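You operate a simulated robot arm through the tools that you are given. There is no shell and no other tool. Be economical: measure what you need, move in short steps, check, and stop when the job is done.

You run a simulated robot arm. Do the job below in one go: nothing can be reset, and whatever is moved stays where it is left.

## Task
Press the green top piece onto the green heel in the hand press.
Fine: heel in the slide's cradle, top piece straight on it, slide in, pull the lever, then draw the slide out again.

The check looks at the end state, three seconds after you hand in, the way a careful person would. Anything else that was tipped, shoved, dropped, spilled or broken makes it a failure.

## Robot
A 6-joint arm with a two-finger parallel gripper, fixed in place. Base frame: the origin is at the foot of the arm, x ahead of it, y to its left, z up; the work surface is at about z = 0. Readings come in mm, degrees, newtons and seconds.
With the tool pointing down near the work surface it reaches from about 140 to 580 mm from the base axis. Its first joint turns from -66.0 to 66.0 degrees. Payload 2.1 kg.
The tool frame sits at the grasp point between the pads (the TCP): z along the fingers, y along the line on which they close. The tips reach 30 mm beyond it. Largest opening 94 mm; finger width 28, thickness 10; the body of the gripper, 50 by 96 mm, starts 55 mm behind the TCP.
Orientation is that of the tool frame in the base frame, as [roll, pitch, yaw] about the fixed x, y, z axes, in that order (R = Rz(yaw) Ry(pitch) Rx(roll)). With the fingers straight down and closing along the base's y, the tool's x points along the base's -x, its y along +y and its z along -z.

## Interface
- The arm moves only by the tool nudge_tool. Its argument "commands" is text: rows parted by semicolons, each of 7 numbers parted by spaces: the turn, a rotation vector about the base's x, y, z in degrees, then the shift along the base's x, y, z in mm, then the opening in per cent of the stroke, from 0 (shut) to 100 (fully open). In form: rx ry rz dx dy dz jaw; .... A call has 1 to 10 rows; each row shifts and turns the commanded pose from where the row before left it. Rows are played at 5 a second. More than 50 mm and 8.6 degrees between two rows, or a gripper value outside its range, and nothing of the call is played. Where a pose cannot be reached the arm comes as near as it can. A force on the tool above 70 N (or 10 N above the force at the start of the call, whichever is more), or a blocked arm, ends the call early, and 0.2 s more pass. The fingers move at their own pace (about 72 mm/s each) and stop on an object; they squeeze with about 21 N. The grip force told is the motor's: it shows also when the fingers shut on nothing. Time passes only in rows, and 0.2 s behind the last, so rows that do not move let the fingers close. The reply holds the time, the measured pose of the TCP, the force on the tool along the base axes, the opening and the grip force, in the units named above and with some noise, with the torque about the TCP (base axes, N m) and any sound that the robot's microphone picked up.
- Cameras (640 x 400 px; columns grow to the right, rows downward): "scene" is fixed at [61.5, -377.6, 484.6]; the picture's right is [0.71, -0.71, 0.00], its down [-0.41, -0.41, -0.82] and it looks along [0.58, 0.58, -0.57] (base axes); focal length 214 px, centre (320, 200). "wrist" rides on the gripper at [76, 14, -102] in the tool frame; the picture's right is [-0.18, 0.98, 0.00], its down [-0.75, -0.14, -0.64] and it looks along [-0.63, -0.12, 0.77] (tool axes); focal length 243 px, centre (320, 200). There is no depth. A picture from a camera that has moved, and an enlarged one, comes with that camera's place and axes in the base frame and with its lens.
- capture(camera): a new picture of that camera. No time passes.
- inspect(camera, box): a new picture of the part [left, top, right, bottom] of that camera's present view, enlarged. No time passes.
- close_job(): hands the job in; it is judged then, once.

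Work in short steps. Places have to be worked out from the pictures, the camera data and where the tool is seen: move nearer, look again, correct. Check each grasp and each placing, and mend what went wrong. You have 120 turns and 64 pictures in all, those below and enlarged ones among them. Open the gripper and draw the arm clear of the work before you hand the job in, unless the task says otherwise; then end with one line.

The tools are called after "Request:" as name(argument=value, ...) on one line, values as JSON. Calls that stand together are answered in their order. nudge_tool: Moves the arm, as the interface text tells. Its arguments: {"type":"object","properties":{"commands":{"type":"string"}},"required":["commands"]} The other tools are called the same way: capture (camera) takes a picture; inspect (camera, box) takes an enlarged picture of a part of a camera's view; close_job () hands the job in.

At the start:

```text
time_s: 0.0
eef_pos: [309.6, 72.7, 384.1]
orientation: [180.0, 0.0, -180.0]
force: [0.3, 0.1, -0.7]
moment: [0.01, 0.01, 0.0]
grip_width: 94.0
grip_force: 0.1
```

scene: 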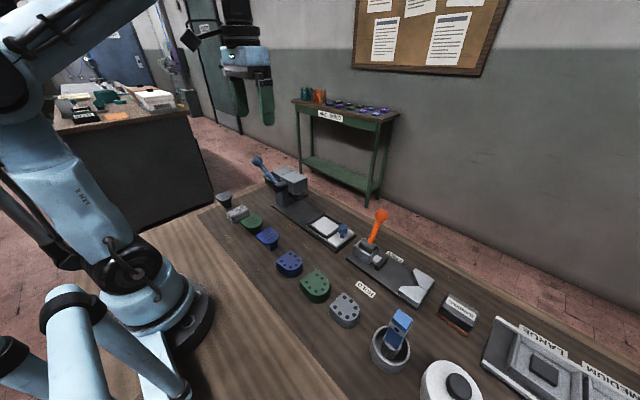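
wrist: 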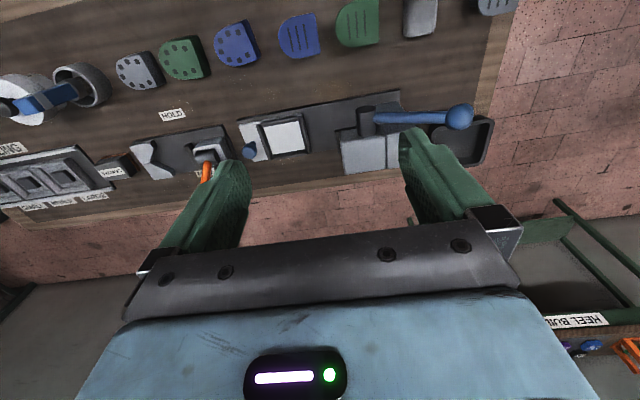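

I start by looking closer at the bench in both views to identify the press, slide, heels and top pieces.

Request:
inspect(camera="scene", box=[200, 140, 360, 260])

Request:
inspect(camera="scene", box=[240, 200, 480, 350])

Request:
inspect(camera="wrist", box=[100, 0, 520, 200])

```text
3.33 times, centred on (280, 200) of scene
camera zoom: at [61.5, -377.6, 484.6], right [0.71, -0.71, 0.0], down [-0.41, -0.41, -0.82], along [0.58, 0.58, -0.57], focal length 715 px, centre (453, 200)
```

zoom: 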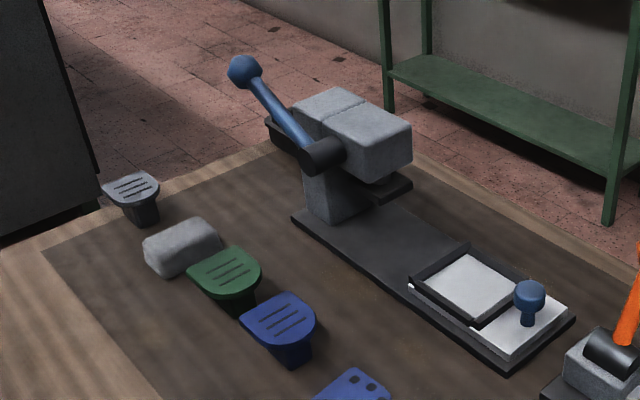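

```text
2.67 times, centred on (360, 275) of scene
camera zoom: at [61.5, -377.6, 484.6], right [0.71, -0.71, 0.0], down [-0.41, -0.41, -0.82], along [0.58, 0.58, -0.57], focal length 572 px, centre (213, 0)
```

zoom: 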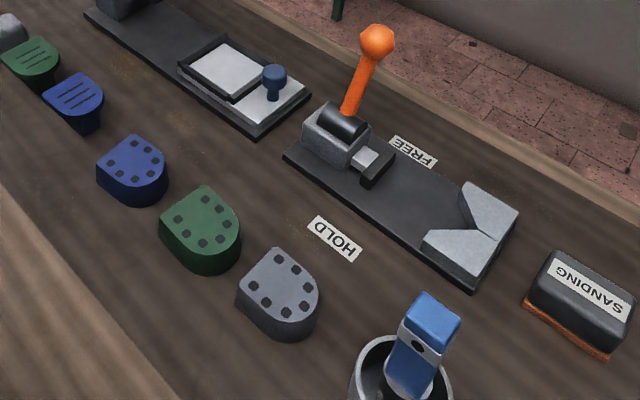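

```text
1.52 times, centred on (310, 100) of wrist
camera zoom: at [233.5, 86.7, 486.4], right [0.18, 0.98, 0.0], down [0.75, -0.14, 0.64], along [0.63, -0.12, -0.77], focal length 370 px, centre (335, 352)
```

zoom: 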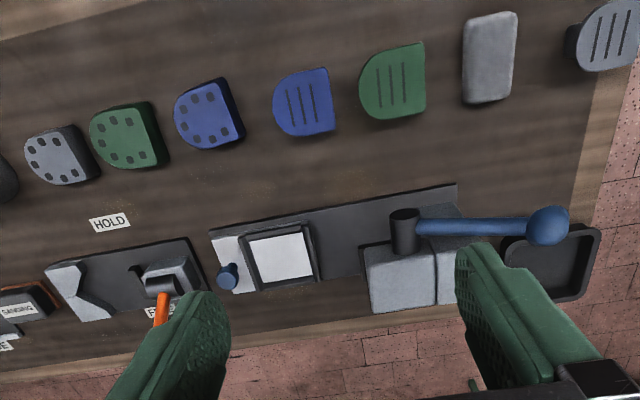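

The grooved greens sit near (278,142) and the dotted ones near (268,-155). I judge the press lever ball to be near (377,235,188) and the cradle near (437,-28). I move lower for a closer look, to tell heels from top pieces.

Request:
nudge_tool(commands="0 0 0 -30 -10 -40 100; 0 0 0 -30 -10 -40 100; 0 0 0 -30 -10 -40 100; 0 0 0 -10 0 -10 100")

Request:
capture(camera="wrist")

```text
refused: row 1 steps farther than a row can; nothing moved
```

```text
58 pictures are left
camera wrist: at [233.5, 86.7, 486.4], right [0.18, 0.98, 0.0], down [0.75, -0.14, 0.64], along [0.63, -0.12, -0.77], focal length 243 px, centre (320, 200)
```

wrist: 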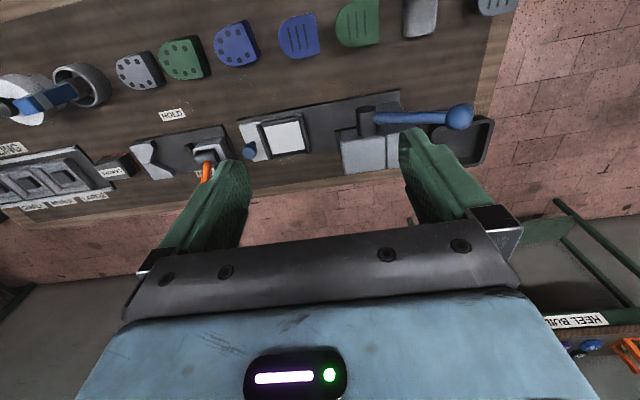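

The row was 51 mm long, over the limit. I repeat it with smaller steps.

Request:
nudge_tool(commands="0 0 0 -25 -8 -35 100; 0 0 0 -25 -8 -35 100; 0 0 0 -25 -8 -35 100; 0 0 0 -25 -8 -30 100")

Request:
capture(camera="wrist")

```text
time_s: 1.0
eef_pos: [210.4, 39.8, 248.7]
orientation: [179.9, 0.0, -179.9]
force: [0.4, 0.5, -0.7]
moment: [0.02, -0.01, 0.0]
grip_width: 94.0
grip_force: 0.2
```

```text
57 pictures are left
camera wrist: at [133.8, 53.9, 350.8], right [0.18, 0.98, 0.0], down [0.75, -0.14, 0.64], along [0.63, -0.12, -0.77], focal length 243 px, centre (320, 200)
```

wrist: 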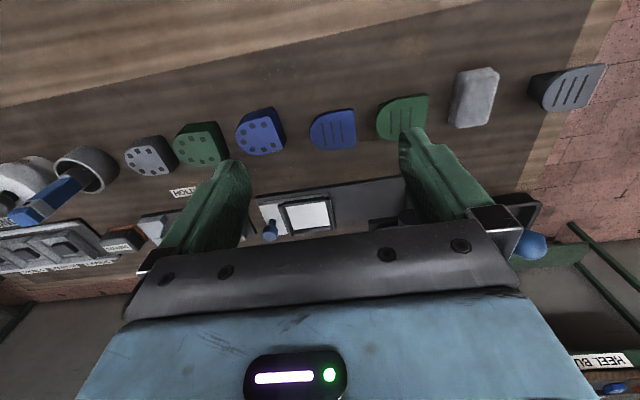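

Request:
inspect(camera="wrist", box=[290, 50, 450, 150])

Request:
inspect(camera="scene", box=[205, 185, 335, 310])

Request:
inspect(camera="wrist", box=[110, 90, 290, 190])

```text
4.00 times, centred on (370, 100) of wrist
camera zoom: at [133.8, 53.9, 350.8], right [0.18, 0.98, 0.0], down [0.75, -0.14, 0.64], along [0.63, -0.12, -0.77], focal length 970 px, centre (120, 600)
```

zoom: 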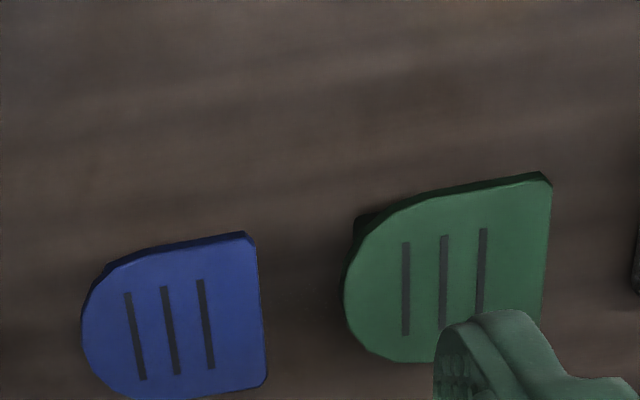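

```text
3.20 times, centred on (270, 248) of scene
camera zoom: at [61.5, -377.6, 484.6], right [0.71, -0.71, 0.0], down [-0.41, -0.41, -0.82], along [0.58, 0.58, -0.57], focal length 686 px, centre (480, 48)
```

zoom: 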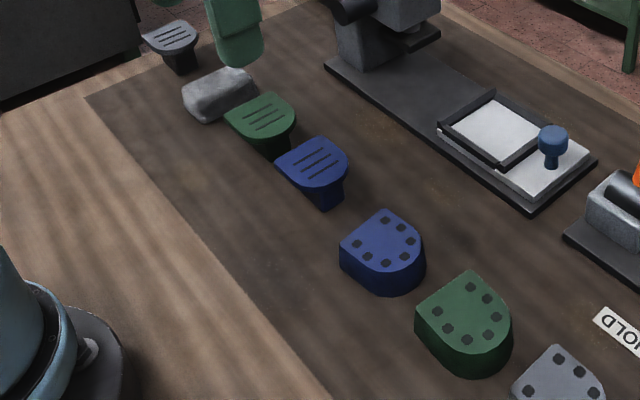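

```text
3.56 times, centred on (200, 140) of wrist
camera zoom: at [133.8, 53.9, 350.8], right [0.18, 0.98, 0.0], down [0.75, -0.14, 0.64], along [0.63, -0.12, -0.77], focal length 863 px, centre (747, 413)
```

zoom: 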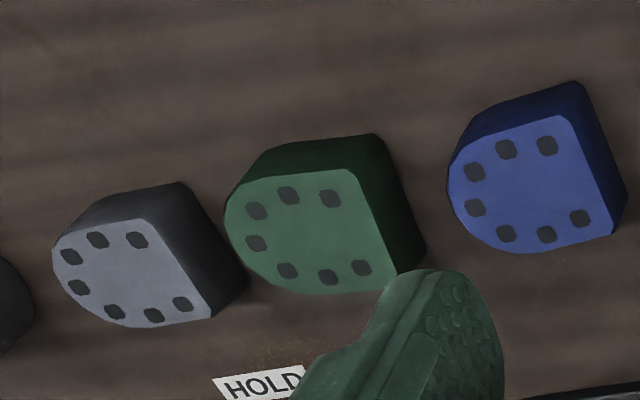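

The dotted D-blocks are heels (green near (268,-155)). The grooved plates on stems are top pieces (green near (278,142)). Next I look at the cradle from above.

Request:
nudge_tool(commands="0 0 0 45 -15 0 100; 0 0 0 45 -15 0 100; 0 0 0 45 -15 0 100; 0 0 0 35 -15 0 100")

Request:
capture(camera="wrist")

Request:
inspect(camera="scene", box=[265, 160, 365, 260])

```text
time_s: 2.0
eef_pos: [380.4, -19.8, 249.8]
orientation: [179.9, 0.0, -179.9]
force: [0.0, -0.2, 0.1]
moment: [0.0, -0.01, -0.04]
grip_width: 93.9
grip_force: 0.1
```

```text
53 pictures are left
camera wrist: at [304.9, -5.8, 351.9], right [0.18, 0.98, 0.0], down [0.75, -0.14, 0.64], along [0.63, -0.12, -0.77], focal length 243 px, centre (320, 200)
```

wrist: 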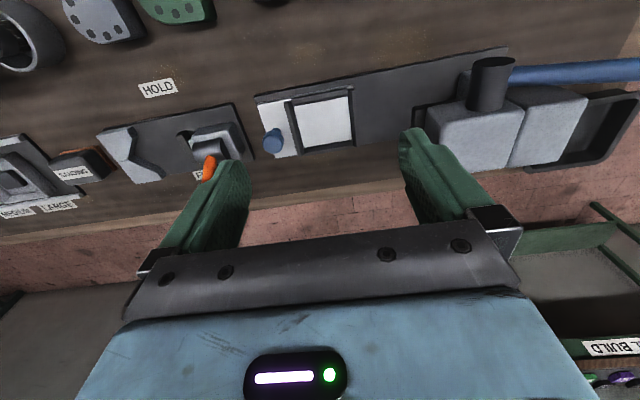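

```text
4.00 times, centred on (315, 210) of scene
camera zoom: at [61.5, -377.6, 484.6], right [0.71, -0.71, 0.0], down [-0.41, -0.41, -0.82], along [0.58, 0.58, -0.57], focal length 858 px, centre (340, 160)
```

zoom: 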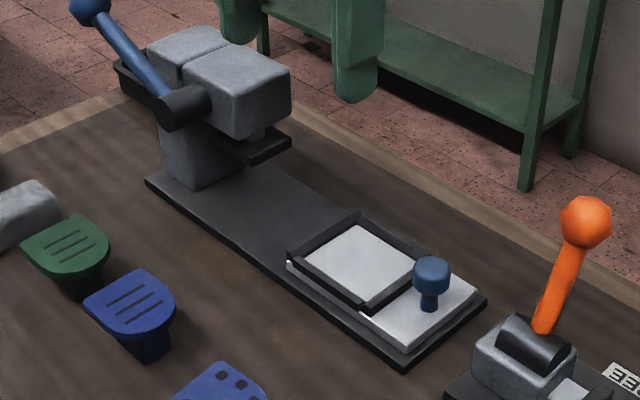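

Request:
inspect(camera="wrist", box=[245, 75, 405, 175])

Request:
inspect(camera="wrist", box=[400, 40, 640, 190])

```text
4.00 times, centred on (325, 125) of wrist
camera zoom: at [304.9, -5.8, 351.9], right [0.18, 0.98, 0.0], down [0.75, -0.14, 0.64], along [0.63, -0.12, -0.77], focal length 970 px, centre (300, 500)
```

zoom: 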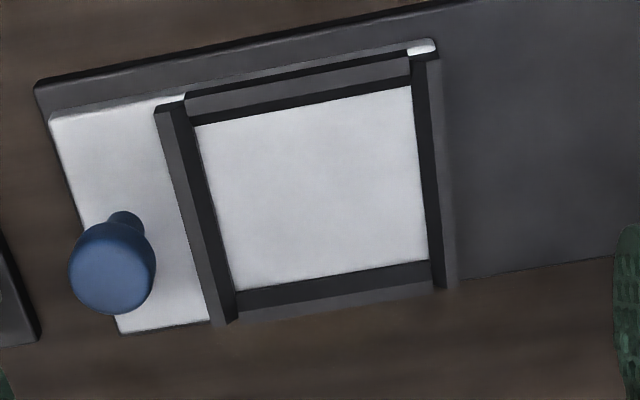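

```text
2.67 times, centred on (520, 115) of wrist
camera zoom: at [304.9, -5.8, 351.9], right [0.18, 0.98, 0.0], down [0.75, -0.14, 0.64], along [0.63, -0.12, -0.77], focal length 647 px, centre (-213, 427)
```

zoom: 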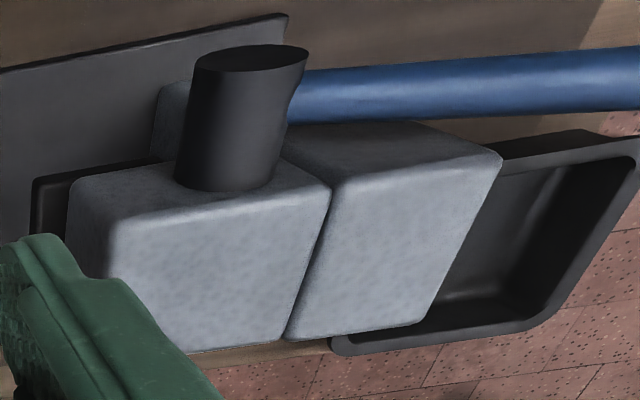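

The cradle is aligned with the axes. Its inner area is about x 412–475, y −63..11. I rotate the tool 90° about z so the fingers close along x and the camera sits on the −y side, while moving above the green heel.

Request:
nudge_tool(commands="0 0 8.5 -10 -12 0 100; 0 0 8.5 -10 -12 0 100; 0 0 8.5 -10 -12 0 100; 0 0 8.5 -10 -12 0 100; 0 0 8.5 -10 -12 0 100; 0 0 8.5 -10 -12 0 100; 0 0 8.5 -10 -12 0 100; 0 0 8.5 -10 -12 0 100; 0 0 8.5 -10 -12 0 100; 0 0 8.5 -10 -12 0 100")

Request:
nudge_tool(commands="0 0 5 -6 -10 -20 100; 0 0 0 -4 -7 -20 100; 0 0 0 0 0 0 100")

Request:
capture(camera="wrist")

```text
time_s: 4.2
eef_pos: [277.1, -139.6, 248.1]
orientation: [179.9, 0.0, -94.9]
force: [-0.1, -0.5, -0.1]
moment: [-0.01, -0.01, 0.0]
grip_width: 94.0
grip_force: 0.0
```

```text
time_s: 5.0
eef_pos: [268.8, -157.4, 208.8]
orientation: [180.0, 0.0, -90.0]
force: [0.1, 0.4, -0.1]
moment: [-0.02, -0.03, 0.01]
grip_width: 94.0
grip_force: 0.0
```

```text
49 pictures are left
camera wrist: at [255.9, -233.0, 310.3], right [-0.98, 0.18, 0.0], down [0.14, 0.75, 0.64], along [0.12, 0.63, -0.77], focal length 243 px, centre (320, 200)
```

wrist: 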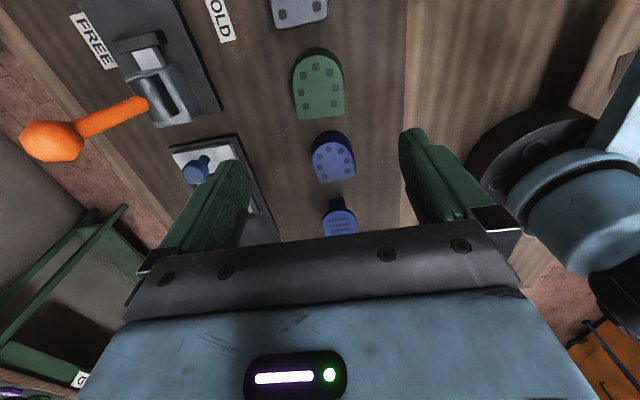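

Request:
inspect(camera="wrist", box=[260, 30, 380, 130])

```text
4.00 times, centred on (320, 80) of wrist
camera zoom: at [255.9, -233.0, 310.3], right [-0.98, 0.18, 0.0], down [0.14, 0.75, 0.64], along [0.12, 0.63, -0.77], focal length 970 px, centre (320, 680)
```

zoom: 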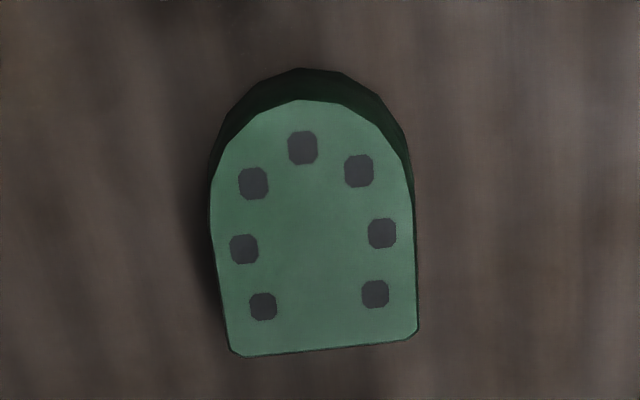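

The green heel is about 55 × 62 mm and 30 mm tall, turned about −6°, with its centre near (272,−158). I turn the tool to match and descend in steps to tip height about 13 mm.

Request:
nudge_tool(commands="0 0 -5.7 4 5.6 -40 100; 0 0 0 0 0 -45 100; 0 0 0 0 0 -40 100; 0 0 0 0 0 -20 100; 0 0 0 0 0 -20 100; 0 0 0 0 0 0 100")

Request:
capture(camera="wrist")

Request:
inspect(camera="scene", box=[240, 200, 400, 320])

```text
time_s: 6.4
eef_pos: [272.4, -151.1, 44.5]
orientation: [179.9, 0.0, -95.6]
force: [0.7, -0.7, -0.1]
moment: [0.01, 0.01, -0.04]
grip_width: 94.2
grip_force: 0.0
```

```text
47 pictures are left
camera wrist: at [251.8, -225.4, 146.2], right [-0.96, 0.28, 0.0], down [0.21, 0.74, 0.64], along [0.18, 0.62, -0.77], focal length 243 px, centre (320, 200)
```

wrist: 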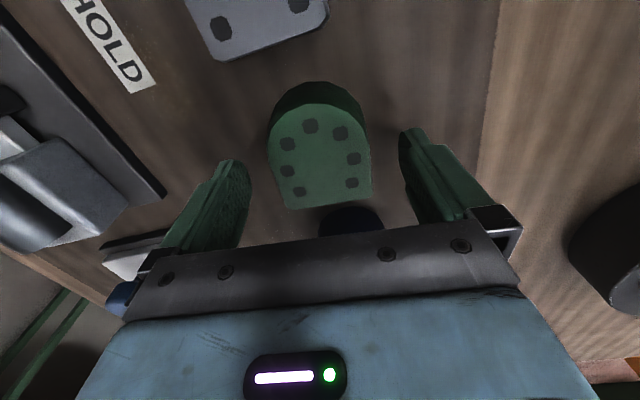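

```text
3.33 times, centred on (320, 260) of scene
camera zoom: at [61.5, -377.6, 484.6], right [0.71, -0.71, 0.0], down [-0.41, -0.41, -0.82], along [0.58, 0.58, -0.57], focal length 715 px, centre (320, 0)
```

zoom: 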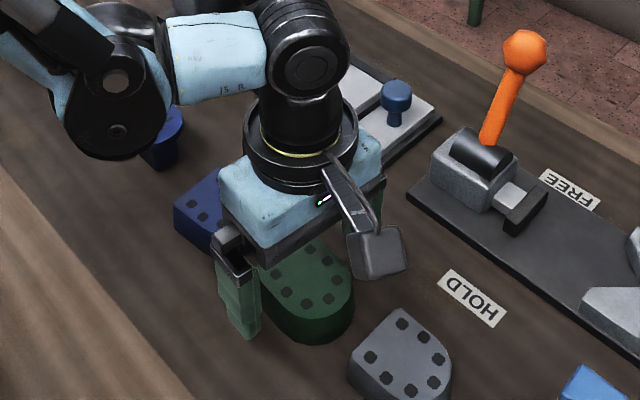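

Both fingers straddle the heel and clear it. I close and hold.

Request:
nudge_tool(commands="0 0 0 0 0 0 50; 0 0 0 0 0 0 30; 0 0 0 0 0 0 30; 0 0 0 0 0 0 30")

Request:
capture(camera="wrist")

```text
time_s: 7.4
eef_pos: [273.1, -151.6, 43.4]
orientation: [180.0, 0.0, -95.6]
force: [0.9, -0.2, -1.3]
moment: [-0.01, 0.0, -0.03]
grip_width: 57.5
grip_force: 21.2
```

```text
45 pictures are left
camera wrist: at [251.9, -225.4, 146.4], right [-0.96, 0.28, 0.0], down [0.21, 0.74, 0.64], along [0.18, 0.62, -0.77], focal length 243 px, centre (320, 200)
```

wrist: 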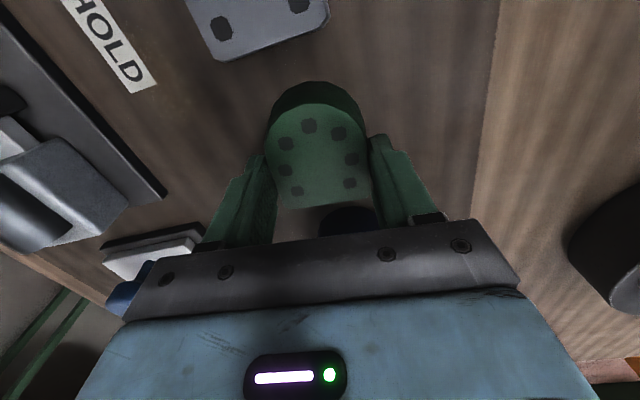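

The grip reads 57.5 mm at 21 N. I lift and check that the heel comes along, squaring the tool on the way.

Request:
nudge_tool(commands="0 0 0 0 0 15 30; 0 0 0 0 0 30 30; 0 0 5.6 0 0 40 30; 0 0 0 30 30 10 30; 0 0 0 0 0 0 30")

Request:
capture(camera="wrist")

```text
time_s: 8.6
eef_pos: [302.7, -120.7, 137.9]
orientation: [179.9, 0.0, -90.0]
force: [-0.3, -0.3, -0.8]
moment: [0.04, 0.01, 0.04]
grip_width: 57.5
grip_force: 20.9
```

```text
44 pictures are left
camera wrist: at [289.3, -198.4, 240.6], right [-0.98, 0.18, 0.0], down [0.14, 0.75, 0.64], along [0.12, 0.63, -0.77], focal length 243 px, centre (320, 200)
```

wrist: 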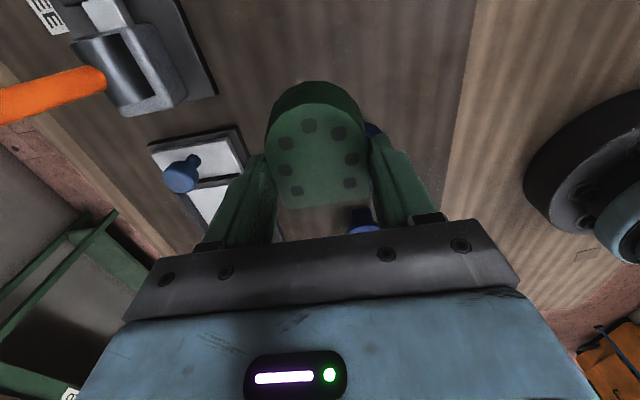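

The heel is held square. I move above the cradle at TCP (443,−18), keeping height.

Request:
nudge_tool(commands="0 0 0 35 25 5 30; 0 0 0 35 25 0 30; 0 0 0 35 26 0 30; 0 0 0 35 26 0 30; 0 0 0 0 0 0 30")

Request:
capture(camera="wrist")

Request:
inspect(camera="scene", box=[265, 150, 395, 270])

```text
time_s: 9.8
eef_pos: [442.1, -19.7, 142.6]
orientation: [180.0, 0.0, -90.1]
force: [0.3, -1.1, -0.7]
moment: [0.0, 0.01, -0.01]
grip_width: 57.5
grip_force: 20.5
```

```text
43 pictures are left
camera wrist: at [429.7, -96.2, 245.0], right [-0.98, 0.18, 0.0], down [0.14, 0.75, 0.64], along [0.12, 0.63, -0.77], focal length 243 px, centre (320, 200)
```

wrist: 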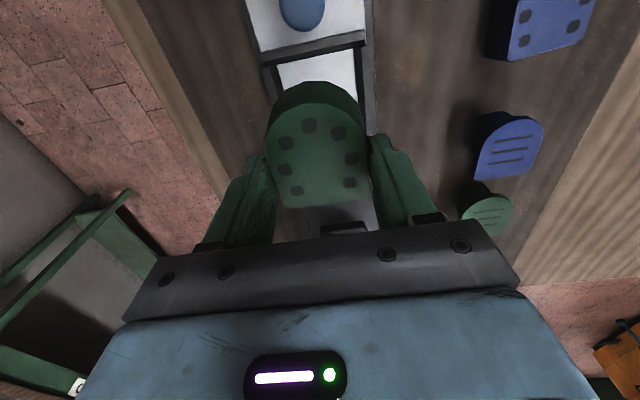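

```text
3.33 times, centred on (330, 210) of scene
camera zoom: at [61.5, -377.6, 484.6], right [0.71, -0.71, 0.0], down [-0.41, -0.41, -0.82], along [0.58, 0.58, -0.57], focal length 715 px, centre (287, 167)
```

zoom: 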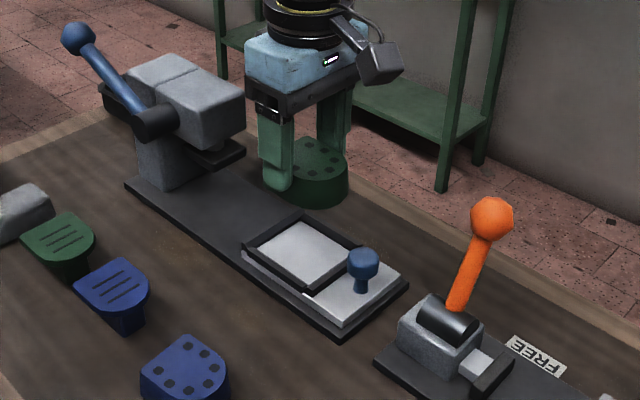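

Request:
nudge_tool(commands="0 0 0 0 0 -25 30; 0 0 0 0 0 -25 30; 0 0 0 0 0 0 30")

Request:
capture(camera="wrist")

Request:
inspect(camera="scene", box=[280, 180, 370, 260])

```text
time_s: 10.6
eef_pos: [444.7, -20.9, 92.7]
orientation: [180.0, 0.1, -90.1]
force: [0.9, 0.9, -1.9]
moment: [0.03, 0.01, 0.04]
grip_width: 57.4
grip_force: 21.2
```

```text
41 pictures are left
camera wrist: at [430.9, -96.3, 195.2], right [-0.98, 0.18, 0.0], down [0.14, 0.75, 0.64], along [0.12, 0.63, -0.77], focal length 243 px, centre (320, 200)
```

wrist: 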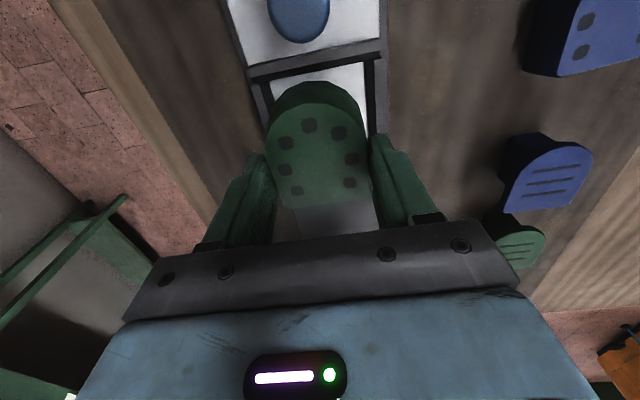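

```text
5.00 times, centred on (325, 220) of scene
camera zoom: at [61.5, -377.6, 484.6], right [0.71, -0.71, 0.0], down [-0.41, -0.41, -0.82], along [0.58, 0.58, -0.57], focal length 1072 px, centre (295, 100)
```

zoom: 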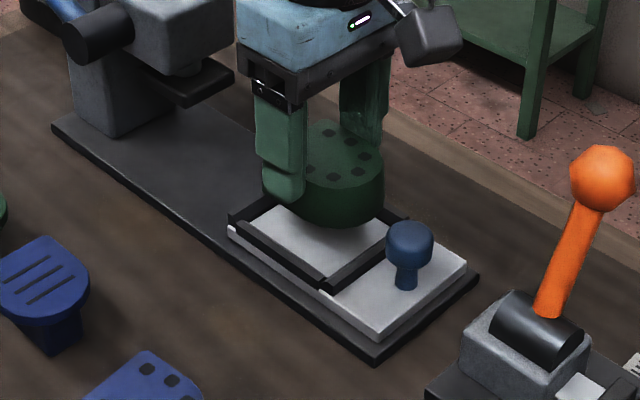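

The heel is above the cradle. I lower to just above the frame and inspect the alignment.

Request:
nudge_tool(commands="0 0 0 -0.5 0 -15 30; 0 0 0 0 0 0 30")

Request:
inspect(camera="wrist", box=[230, 20, 410, 130])

Request:
inspect(camera="scene", box=[300, 190, 360, 240])

```text
time_s: 11.2
eef_pos: [443.5, -18.9, 79.5]
orientation: [179.9, 0.1, -90.1]
force: [-0.3, -0.3, -0.5]
moment: [0.02, 0.0, 0.02]
grip_width: 57.3
grip_force: 20.9
```

```text
3.56 times, centred on (320, 75) of wrist
camera zoom: at [430.2, -95.9, 181.1], right [-0.98, 0.18, 0.0], down [0.14, 0.75, 0.64], along [0.12, 0.63, -0.77], focal length 863 px, centre (320, 644)
```

zoom: 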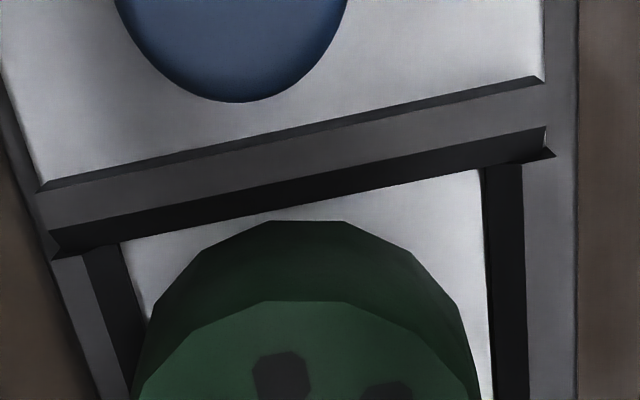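

```text
8.00 times, centred on (330, 215) of scene
camera zoom: at [61.5, -377.6, 484.6], right [0.71, -0.71, 0.0], down [-0.41, -0.41, -0.82], along [0.58, 0.58, -0.57], focal length 1716 px, centre (240, 80)
```

zoom: 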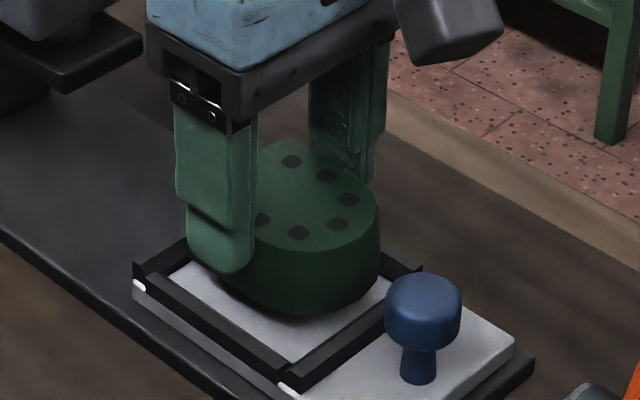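

The measurements put the cradle centre at x≈441.2 and the heel at about 444. I shift −2.7 mm in x and +1 in y, then lower slowly.

Request:
nudge_tool(commands="0 0 0 -2.7 1 0 30; 0 0 0 0 0 -6 30; 0 0 0 0 0 -5 30; 0 0 0 0 0 -3 30; 0 0 0 0 0 0 30")

Request:
inspect(camera="scene", box=[300, 190, 360, 240])

```text
time_s: 12.4
eef_pos: [440.6, -17.9, 67.4]
orientation: [-180.0, 0.0, -90.1]
force: [-1.0, 0.7, 22.5]
moment: [0.0, 0.08, 0.06]
grip_width: 57.2
grip_force: 20.9
```

```text
8.00 times, centred on (330, 215) of scene
camera zoom: at [61.4, -377.6, 484.7], right [0.71, -0.71, 0.0], down [-0.41, -0.41, -0.82], along [0.58, 0.58, -0.57], focal length 1716 px, centre (240, 80)
```

zoom: 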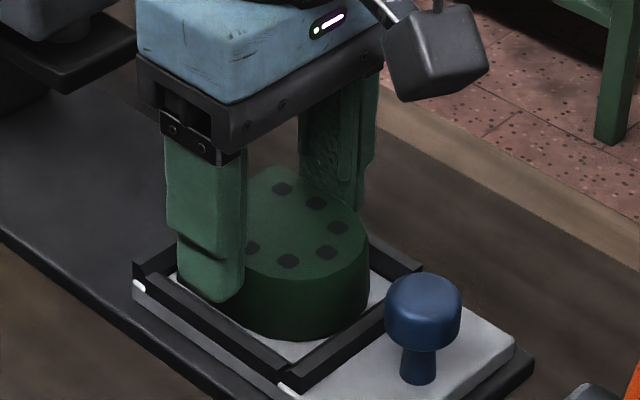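

Request:
inspect(camera="wrist", box=[230, 20, 410, 130])

```text
3.56 times, centred on (320, 75) of wrist
camera zoom: at [426.7, -94.2, 168.2], right [-0.98, 0.18, 0.0], down [0.14, 0.75, 0.64], along [0.12, 0.63, -0.77], focal length 863 px, centre (320, 644)
```

zoom: 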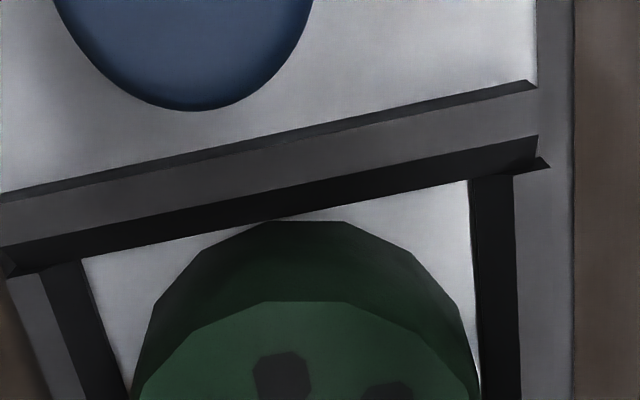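

Contact came at z 67.4, so the heel bottom is at about 24. To learn whether it is seated or caught on the rim, I wiggle gently under the light down force.

Request:
nudge_tool(commands="0 0 0 1.5 0 0 30; 0 0 0 0 0 0 30")

Request:
nudge_tool(commands="0 0 0 -3 0 0 30; 0 0 0 0 0 0 30")

Request:
nudge_tool(commands="0 0 0 1.5 2 0 30; 0 0 0 0 0 0 30")

Request:
nudge_tool(commands="0 0 0 0 -2 0 30; 0 0 0 0 0 0 30")

```text
time_s: 13.0
eef_pos: [442.2, -17.7, 65.0]
orientation: [179.8, 0.0, -90.0]
force: [-8.6, 0.1, 20.2]
moment: [0.08, 0.39, 0.0]
grip_width: 57.4
grip_force: 20.5
```

```text
time_s: 13.6
eef_pos: [440.1, -17.9, 65.9]
orientation: [-179.9, 0.0, -90.1]
force: [6.9, -0.1, 18.7]
moment: [-0.03, -0.42, 0.02]
grip_width: 57.7
grip_force: 20.7
```

```text
time_s: 14.2
eef_pos: [439.5, -16.2, 65.6]
orientation: [180.0, 0.0, -89.9]
force: [-0.8, -2.3, 2.4]
moment: [-0.12, -0.06, -0.04]
grip_width: 57.7
grip_force: 20.5
```

```text
time_s: 14.8
eef_pos: [439.5, -16.7, 66.2]
orientation: [179.9, 0.0, -90.1]
force: [0.0, -0.4, -1.8]
moment: [0.01, 0.0, 0.03]
grip_width: 57.7
grip_force: 21.3
```

The down force vanished, so something settled: either the heel dropped in or it slid in the grip. I look again.

Request:
inspect(camera="wrist", box=[230, 20, 410, 130])

Request:
inspect(camera="scene", box=[300, 190, 360, 240])

```text
3.56 times, centred on (320, 75) of wrist
camera zoom: at [426.6, -93.7, 167.3], right [-0.98, 0.18, 0.0], down [0.14, 0.75, 0.64], along [0.12, 0.63, -0.77], focal length 863 px, centre (320, 644)
```

zoom: 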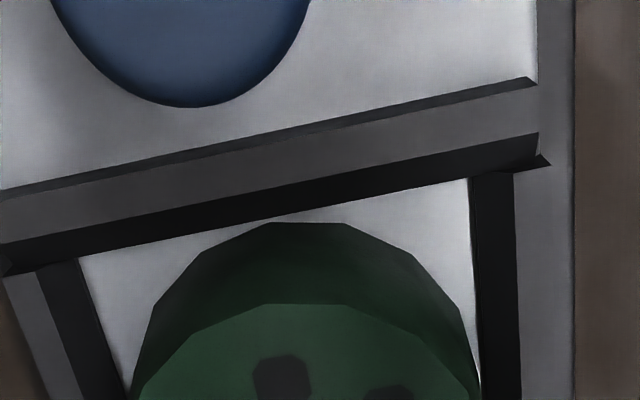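

```text
8.00 times, centred on (330, 215) of scene
camera zoom: at [61.5, -377.6, 484.6], right [0.71, -0.71, 0.0], down [-0.41, -0.41, -0.82], along [0.58, 0.58, -0.57], focal length 1716 px, centre (240, 80)
```

zoom: 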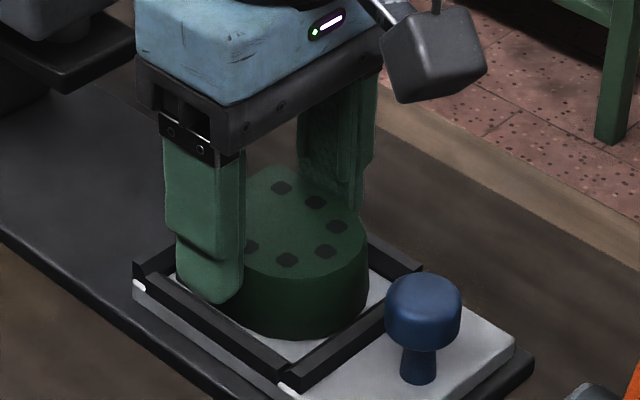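

It appears to rest on the floor. I release and rise straight up for a full view.

Request:
nudge_tool(commands="0 0 0 0 0 0 80; 0 0 0 0 0 0 80; 0 0 0 0 0 20 80; 0 0 0 0 0 40 80; 0 0 0 0 -20 40 80; 0 0 0 0 0 0 80")

Request:
inspect(camera="wrist", box=[220, 30, 420, 155])

Request:
inspect(camera="scene", box=[290, 180, 370, 240])

```text
time_s: 16.2
eef_pos: [441.1, -36.5, 165.5]
orientation: [179.9, 0.0, -90.0]
force: [-0.5, -0.7, 0.2]
moment: [0.01, -0.04, -0.02]
grip_width: 75.2
grip_force: 0.1
```

```text
3.20 times, centred on (320, 92) of wrist
camera zoom: at [427.1, -112.3, 267.8], right [-0.98, 0.18, 0.0], down [0.14, 0.75, 0.64], along [0.12, 0.63, -0.77], focal length 776 px, centre (320, 544)
```

zoom: 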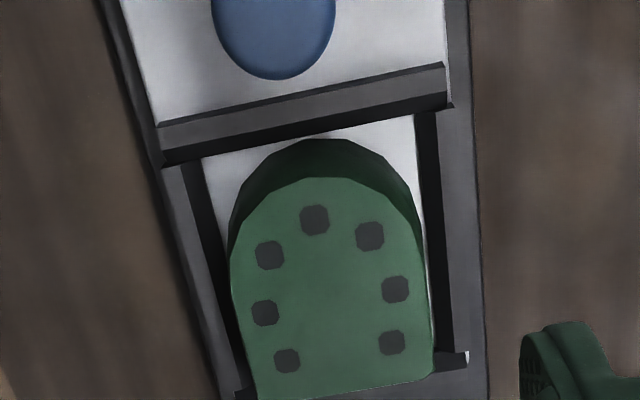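

```text
6.67 times, centred on (330, 210) of scene
camera zoom: at [61.5, -377.6, 484.6], right [0.71, -0.71, 0.0], down [-0.41, -0.41, -0.82], along [0.58, 0.58, -0.57], focal length 1430 px, centre (253, 133)
```

zoom: 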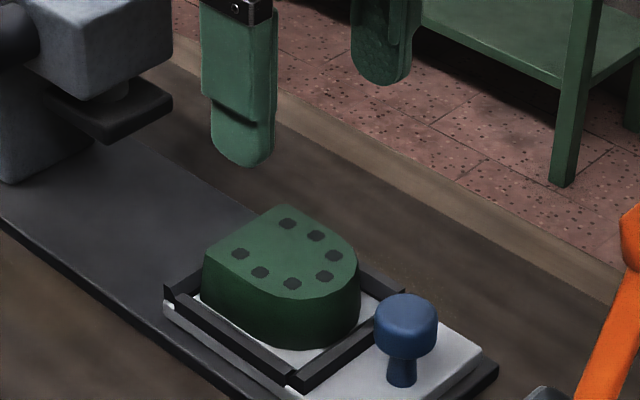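

The heel sits level in the cradle with its flat toward +y and the top centre near x 441.5. I go for the green top piece, first clear in −x and then in +y, away from the lever.

Request:
nudge_tool(commands="0 0 0 -42 0 5 90; 0 0 0 -42 0 5 90; 0 0 0 -42 10 5 90; 0 0 0 -38 20 5 90; 0 0 0 0 45 0 90; 0 0 0 0 45 0 90; 0 0 0 0 45 0 90; 0 0 0 0 13 0 90; 0 0 0 0 0 0 90")

Request:
inspect(camera="wrist", box=[220, 30, 420, 155])

Request:
capture(camera="scene")

```text
time_s: 18.2
eef_pos: [276.0, 141.3, 183.9]
orientation: [180.0, -0.1, -90.0]
force: [-0.9, -0.2, 0.9]
moment: [0.02, 0.0, -0.04]
grip_width: 84.6
grip_force: 0.1
```

```text
3.20 times, centred on (320, 92) of wrist
camera zoom: at [262.8, 63.9, 286.7], right [-0.98, 0.18, 0.0], down [0.14, 0.75, 0.64], along [0.12, 0.63, -0.77], focal length 776 px, centre (320, 544)
```

zoom: 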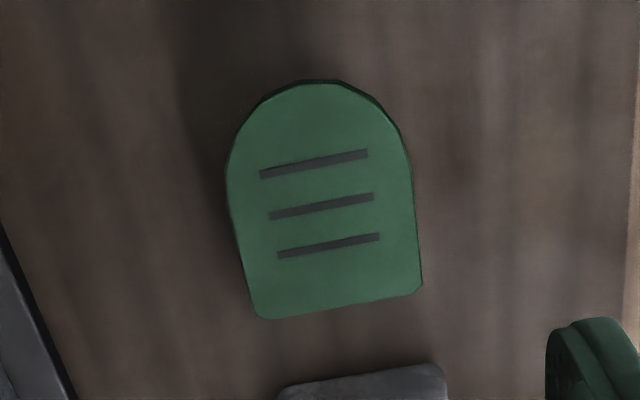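

```text
30 pictures are left
```

scene: 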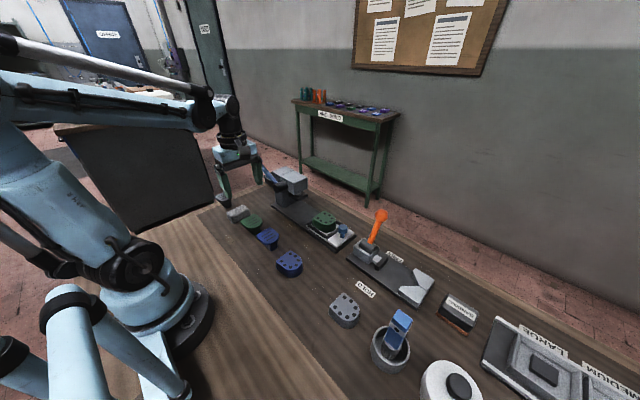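

The top piece is near (276.6, 135), about 55 × 64 mm and turned about −1.5°. I descend to just above it and triangulate its height.

Request:
nudge_tool(commands="0 0 -1.5 0.5 1 -35 90; 0 0 0 0 0 -35 90; 0 0 0 0 0 -34 90; 0 0 0 0 0 0 90")

Request:
inspect(camera="wrist", box=[220, 50, 420, 220])

Request:
inspect(camera="scene", box=[215, 180, 285, 250])

```text
time_s: 19.2
eef_pos: [276.3, 142.9, 79.0]
orientation: [179.9, 0.0, -91.5]
force: [0.5, -0.1, -0.6]
moment: [-0.04, -0.01, 0.0]
grip_width: 84.8
grip_force: 0.1
```

```text
2.35 times, centred on (320, 135) of wrist
camera zoom: at [260.9, 66.0, 180.9], right [-0.98, 0.21, 0.0], down [0.16, 0.75, 0.64], along [0.13, 0.63, -0.77], focal length 571 px, centre (320, 353)
```

zoom: 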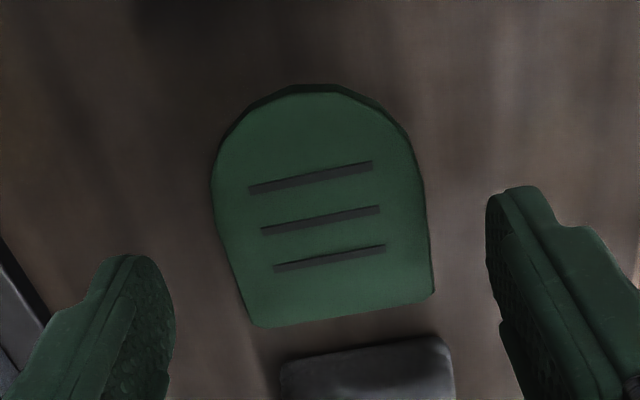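

```text
5.71 times, centred on (250, 215) of scene
camera zoom: at [61.5, -377.6, 484.6], right [0.71, -0.71, 0.0], down [-0.41, -0.41, -0.82], along [0.58, 0.58, -0.57], focal length 1226 px, centre (720, 114)
```

zoom: 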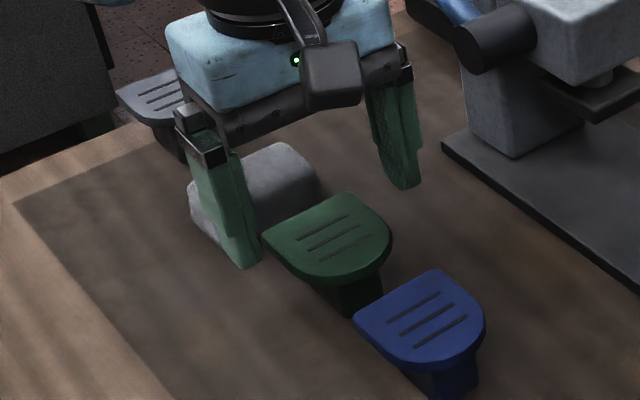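

The top surface is at z≈37.7 and the plate is about 9 mm thick. I lower so the tips sit just under the plate (TCP z≈57.5) and close.

Request:
nudge_tool(commands="0 0 0 0 0 -12 90; 0 0 0 0 0 -9.5 90; 0 0 0 0 0 0 90; 0 0 0 0 0 0 60; 0 0 0 0 0 0 30; 0 0 0 0 0 0 30; 0 0 0 0 0 0 30")

Request:
inspect(camera="scene", box=[215, 180, 285, 250])

```text
time_s: 20.8
eef_pos: [275.1, 141.8, 58.7]
orientation: [-180.0, 0.0, -91.6]
force: [-0.4, 0.8, -0.1]
moment: [0.0, -0.02, -0.01]
grip_width: 55.4
grip_force: 20.8
```

```text
5.71 times, centred on (250, 215) of scene
camera zoom: at [61.5, -377.6, 484.6], right [0.71, -0.71, 0.0], down [-0.41, -0.41, -0.82], along [0.58, 0.58, -0.57], focal length 1226 px, centre (720, 114)
```

zoom: 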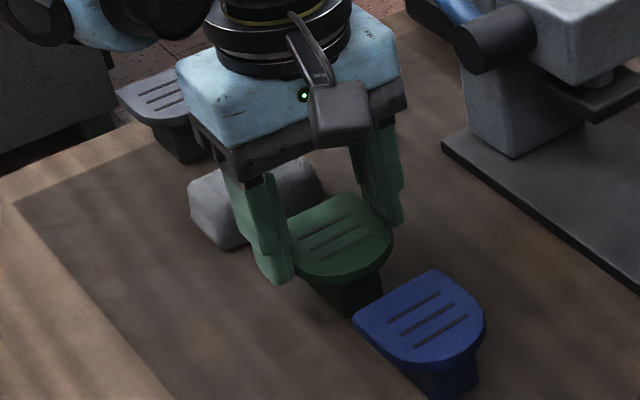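

The grip is 55.4 mm wide. I lift and see whether the stem stays behind.

Request:
nudge_tool(commands="0 0 0 0 0 10 30; 0 0 0 0 0 30 30; 0 0 1.5 0 0 40 30; 0 0 0 0 0 35 30; 0 0 0 0 0 0 30")

Request:
inspect(camera="scene", box=[200, 140, 300, 250])

Request:
inspect(camera="wrist", box=[220, 50, 420, 220])

```text
time_s: 22.0
eef_pos: [275.3, 142.7, 175.1]
orientation: [-179.9, 0.0, -90.0]
force: [0.1, 0.3, -0.5]
moment: [-0.01, -0.01, 0.01]
grip_width: 55.1
grip_force: 20.9
```

```text
3.64 times, centred on (250, 195) of scene
camera zoom: at [61.5, -377.6, 484.6], right [0.71, -0.71, 0.0], down [-0.41, -0.41, -0.82], along [0.58, 0.58, -0.57], focal length 780 px, centre (574, 218)
```

zoom: 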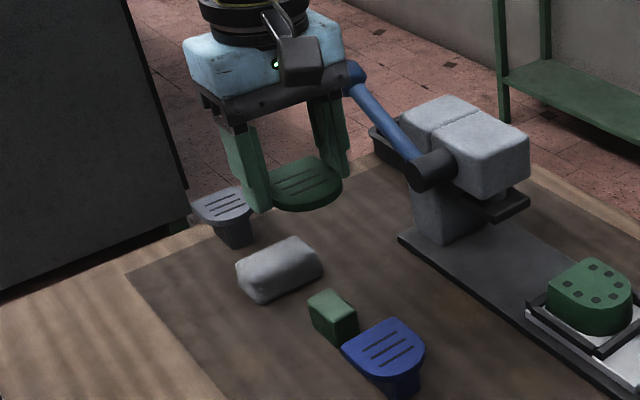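

```text
2.35 times, centred on (320, 135) of wrist
camera zoom: at [261.9, 66.7, 277.1], right [-0.98, 0.18, 0.0], down [0.14, 0.75, 0.64], along [0.12, 0.63, -0.77], focal length 571 px, centre (320, 353)
```

zoom: 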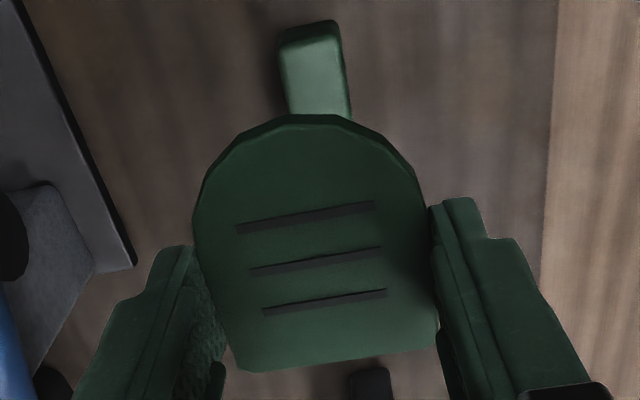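

The stand stays put and the top piece is held square. I move it back to above the heel at about (441.6, −21.2), y first and then x.

Request:
nudge_tool(commands="0 0 0 0 -41 0 30; 0 0 0 0 -41 0 30; 0 0 0 0 -41 0 30; 0 0 0 0 -41 0 30; 0 0 0 41.5 0 0 30; 0 0 0 41.5 0 0 30; 0 0 0 41.5 0 0 30; 0 0 0 41.5 0 0 30; 0 0 0 0 0 -30 30; 0 0 0 0 0 0 30")

Request:
nudge_tool(commands="0 0 0 0 0 -35 30; 0 0 0 0 0 -10 30; 0 0 0 0 0 0 30")

Request:
inspect(camera="scene", box=[290, 170, 370, 240])

Request:
capture(camera="wrist")

```text
time_s: 24.2
eef_pos: [442.3, -22.2, 146.8]
orientation: [180.0, 0.0, -90.0]
force: [-0.4, 0.2, -0.2]
moment: [0.01, -0.01, 0.0]
grip_width: 55.1
grip_force: 21.4
```

```text
time_s: 25.0
eef_pos: [442.2, -23.1, 101.9]
orientation: [179.9, 0.0, -90.0]
force: [-0.7, -0.3, -0.6]
moment: [-0.02, -0.01, 0.03]
grip_width: 55.2
grip_force: 20.9
```

```text
5.71 times, centred on (330, 205) of scene
camera zoom: at [61.5, -377.6, 484.6], right [0.71, -0.71, 0.0], down [-0.41, -0.41, -0.82], along [0.58, 0.58, -0.57], focal length 1226 px, centre (263, 171)
```

zoom: 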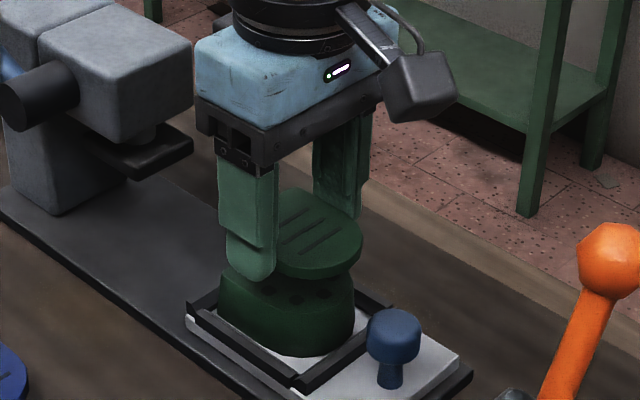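

```text
23 pictures are left
camera wrist: at [428.2, -98.8, 203.2], right [-0.98, 0.18, 0.0], down [0.14, 0.75, 0.64], along [0.12, 0.63, -0.77], focal length 243 px, centre (320, 200)
```

wrist: 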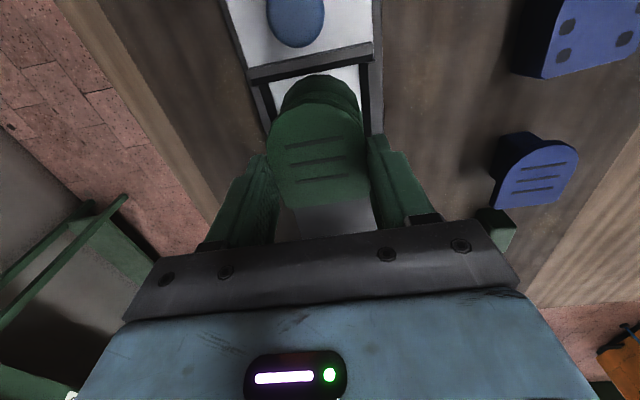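

The plate hangs level above the heel and looks 1–3 mm too far toward +x/−y. I shift (−0.7, +1.6), lower 13 mm and look closely.

Request:
nudge_tool(commands="0 0 0 -0.7 1.6 0 30; 0 0 0 0 0 -13 30; 0 0 0 0 0 0 30")

Request:
inspect(camera="scene", box=[310, 190, 350, 230])

Request:
inspect(camera="wrist", box=[240, 50, 400, 150])

```text
time_s: 25.8
eef_pos: [441.2, -21.1, 87.5]
orientation: [180.0, 0.0, -89.9]
force: [0.4, 0.3, -0.3]
moment: [-0.01, 0.01, 0.0]
grip_width: 55.4
grip_force: 21.0
```

```text
10.00 times, centred on (330, 210) of scene
camera zoom: at [61.5, -377.6, 484.6], right [0.71, -0.71, 0.0], down [-0.41, -0.41, -0.82], along [0.58, 0.58, -0.57], focal length 2145 px, centre (220, 100)
```

zoom: 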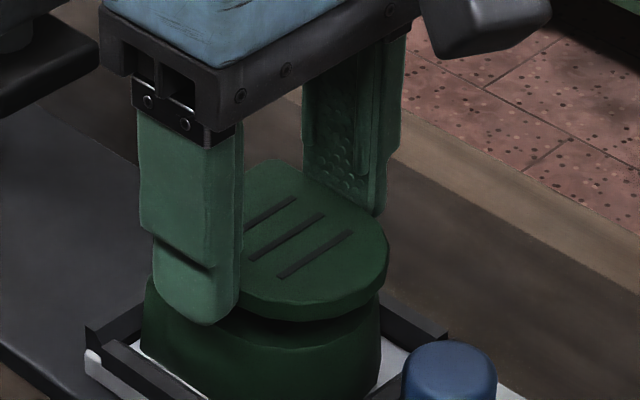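

```text
4.00 times, centred on (320, 100) of wrist
camera zoom: at [428.1, -97.3, 189.8], right [-0.98, 0.18, 0.0], down [0.14, 0.75, 0.64], along [0.12, 0.63, -0.77], focal length 970 px, centre (320, 600)
```

zoom: 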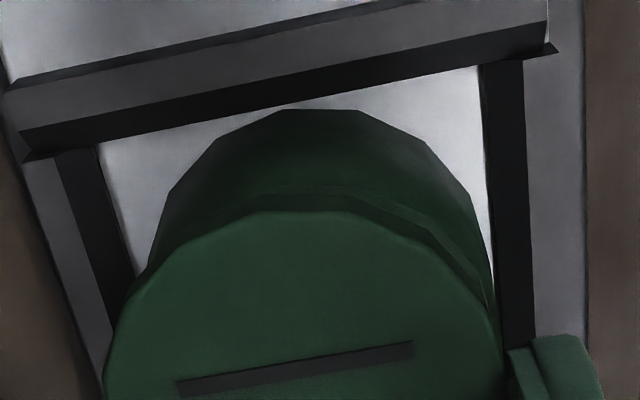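

Comparing release pose, wrist and scene evidence, the heel centre is near (440.2, −24.5). The plate is about 1 mm too far in +x and 2.8 mm too far in −y. I shift it and lower almost to contact, then check.

Request:
nudge_tool(commands="0 0 0 -1 2.8 0 30; 0 0 0 0 0 -4 30; 0 0 0 0 0 0 30")

Request:
inspect(camera="scene", box=[310, 190, 350, 230])

Request:
inspect(camera="wrist", box=[240, 50, 400, 150])

```text
time_s: 26.6
eef_pos: [440.0, -20.6, 83.2]
orientation: [179.9, 0.0, -90.0]
force: [0.2, -0.2, -0.9]
moment: [0.01, -0.03, -0.01]
grip_width: 55.6
grip_force: 20.9
```

```text
10.00 times, centred on (330, 210) of scene
camera zoom: at [61.5, -377.6, 484.6], right [0.71, -0.71, 0.0], down [-0.41, -0.41, -0.82], along [0.58, 0.58, -0.57], focal length 2145 px, centre (220, 100)
```

zoom: 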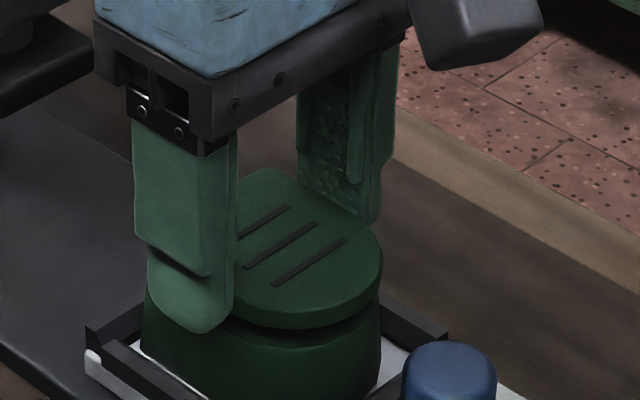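

```text
4.00 times, centred on (320, 100) of wrist
camera zoom: at [427.5, -95.5, 185.8], right [-0.98, 0.18, 0.0], down [0.14, 0.75, 0.64], along [0.12, 0.63, -0.77], focal length 970 px, centre (320, 600)
```

zoom: 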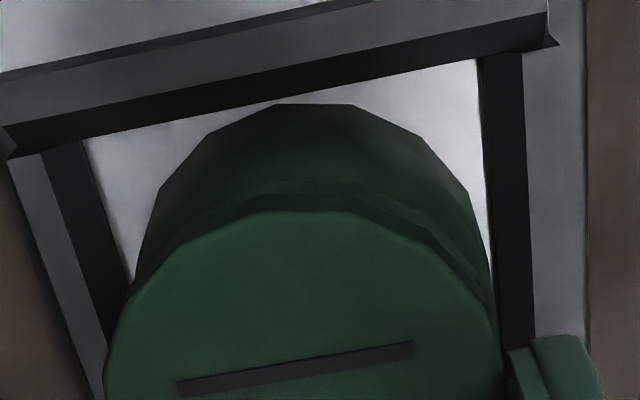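

Alignment is now within about 1 mm (plate apex −56.8 against heel −57.1). I trim slightly and lower to contact in small steps.

Request:
nudge_tool(commands="0 0 0 -0.3 -0.7 -1 30; 0 0 0 0 0 -1 30; 0 0 0 0 0 -1 30; 0 0 0 0 0 0 30")

Request:
nudge_tool(commands="0 0 0 0 0 -1 30; 0 0 0 0 0 -1 30; 0 0 0 0 0 0 30")

```text
time_s: 27.6
eef_pos: [440.7, -18.2, 80.7]
orientation: [179.9, 0.0, -90.0]
force: [0.8, -1.7, 46.2]
moment: [0.07, 1.33, 0.04]
grip_width: 55.7
grip_force: 21.0
```

```text
time_s: 28.1
eef_pos: [439.7, -19.1, 80.9]
orientation: [179.7, 0.0, -90.0]
force: [0.8, 0.0, 19.7]
moment: [0.01, 0.53, -0.05]
grip_width: 55.3
grip_force: 21.3
stopped in row 2: the force on the tool passed its limit at 74 N (the readings are from after the stop); the commanded pose is now the measured one
```

Contact came with a moment that puts the load under the −x fingertip, so that tip caught the heel's rim. I raise 3 mm, shift −0.8 mm in x and look.

Request:
nudge_tool(commands="0 0 0 0 0 3 30; 0 0 0 -0.8 0 0 30; 0 0 0 0 0 0 30")

Request:
inspect(camera="wrist", box=[240, 50, 400, 150])

```text
time_s: 28.9
eef_pos: [440.0, -19.8, 83.0]
orientation: [179.8, 0.0, -89.9]
force: [-0.1, -0.3, -0.7]
moment: [-0.01, -0.03, 0.0]
grip_width: 55.4
grip_force: 21.1
```

```text
4.00 times, centred on (320, 100) of wrist
camera zoom: at [427.1, -95.5, 185.6], right [-0.98, 0.18, 0.0], down [0.14, 0.75, 0.64], along [0.12, 0.63, -0.77], focal length 970 px, centre (320, 600)
```

zoom: 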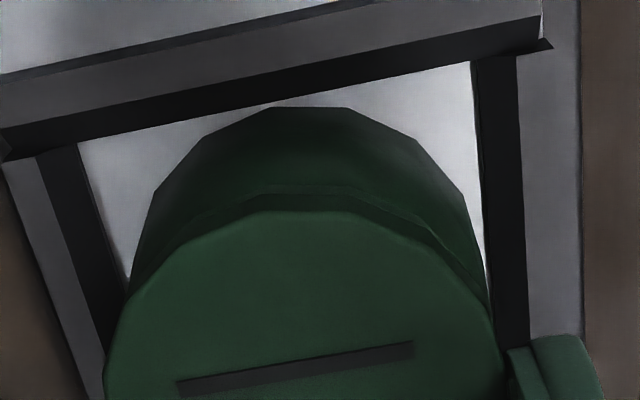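

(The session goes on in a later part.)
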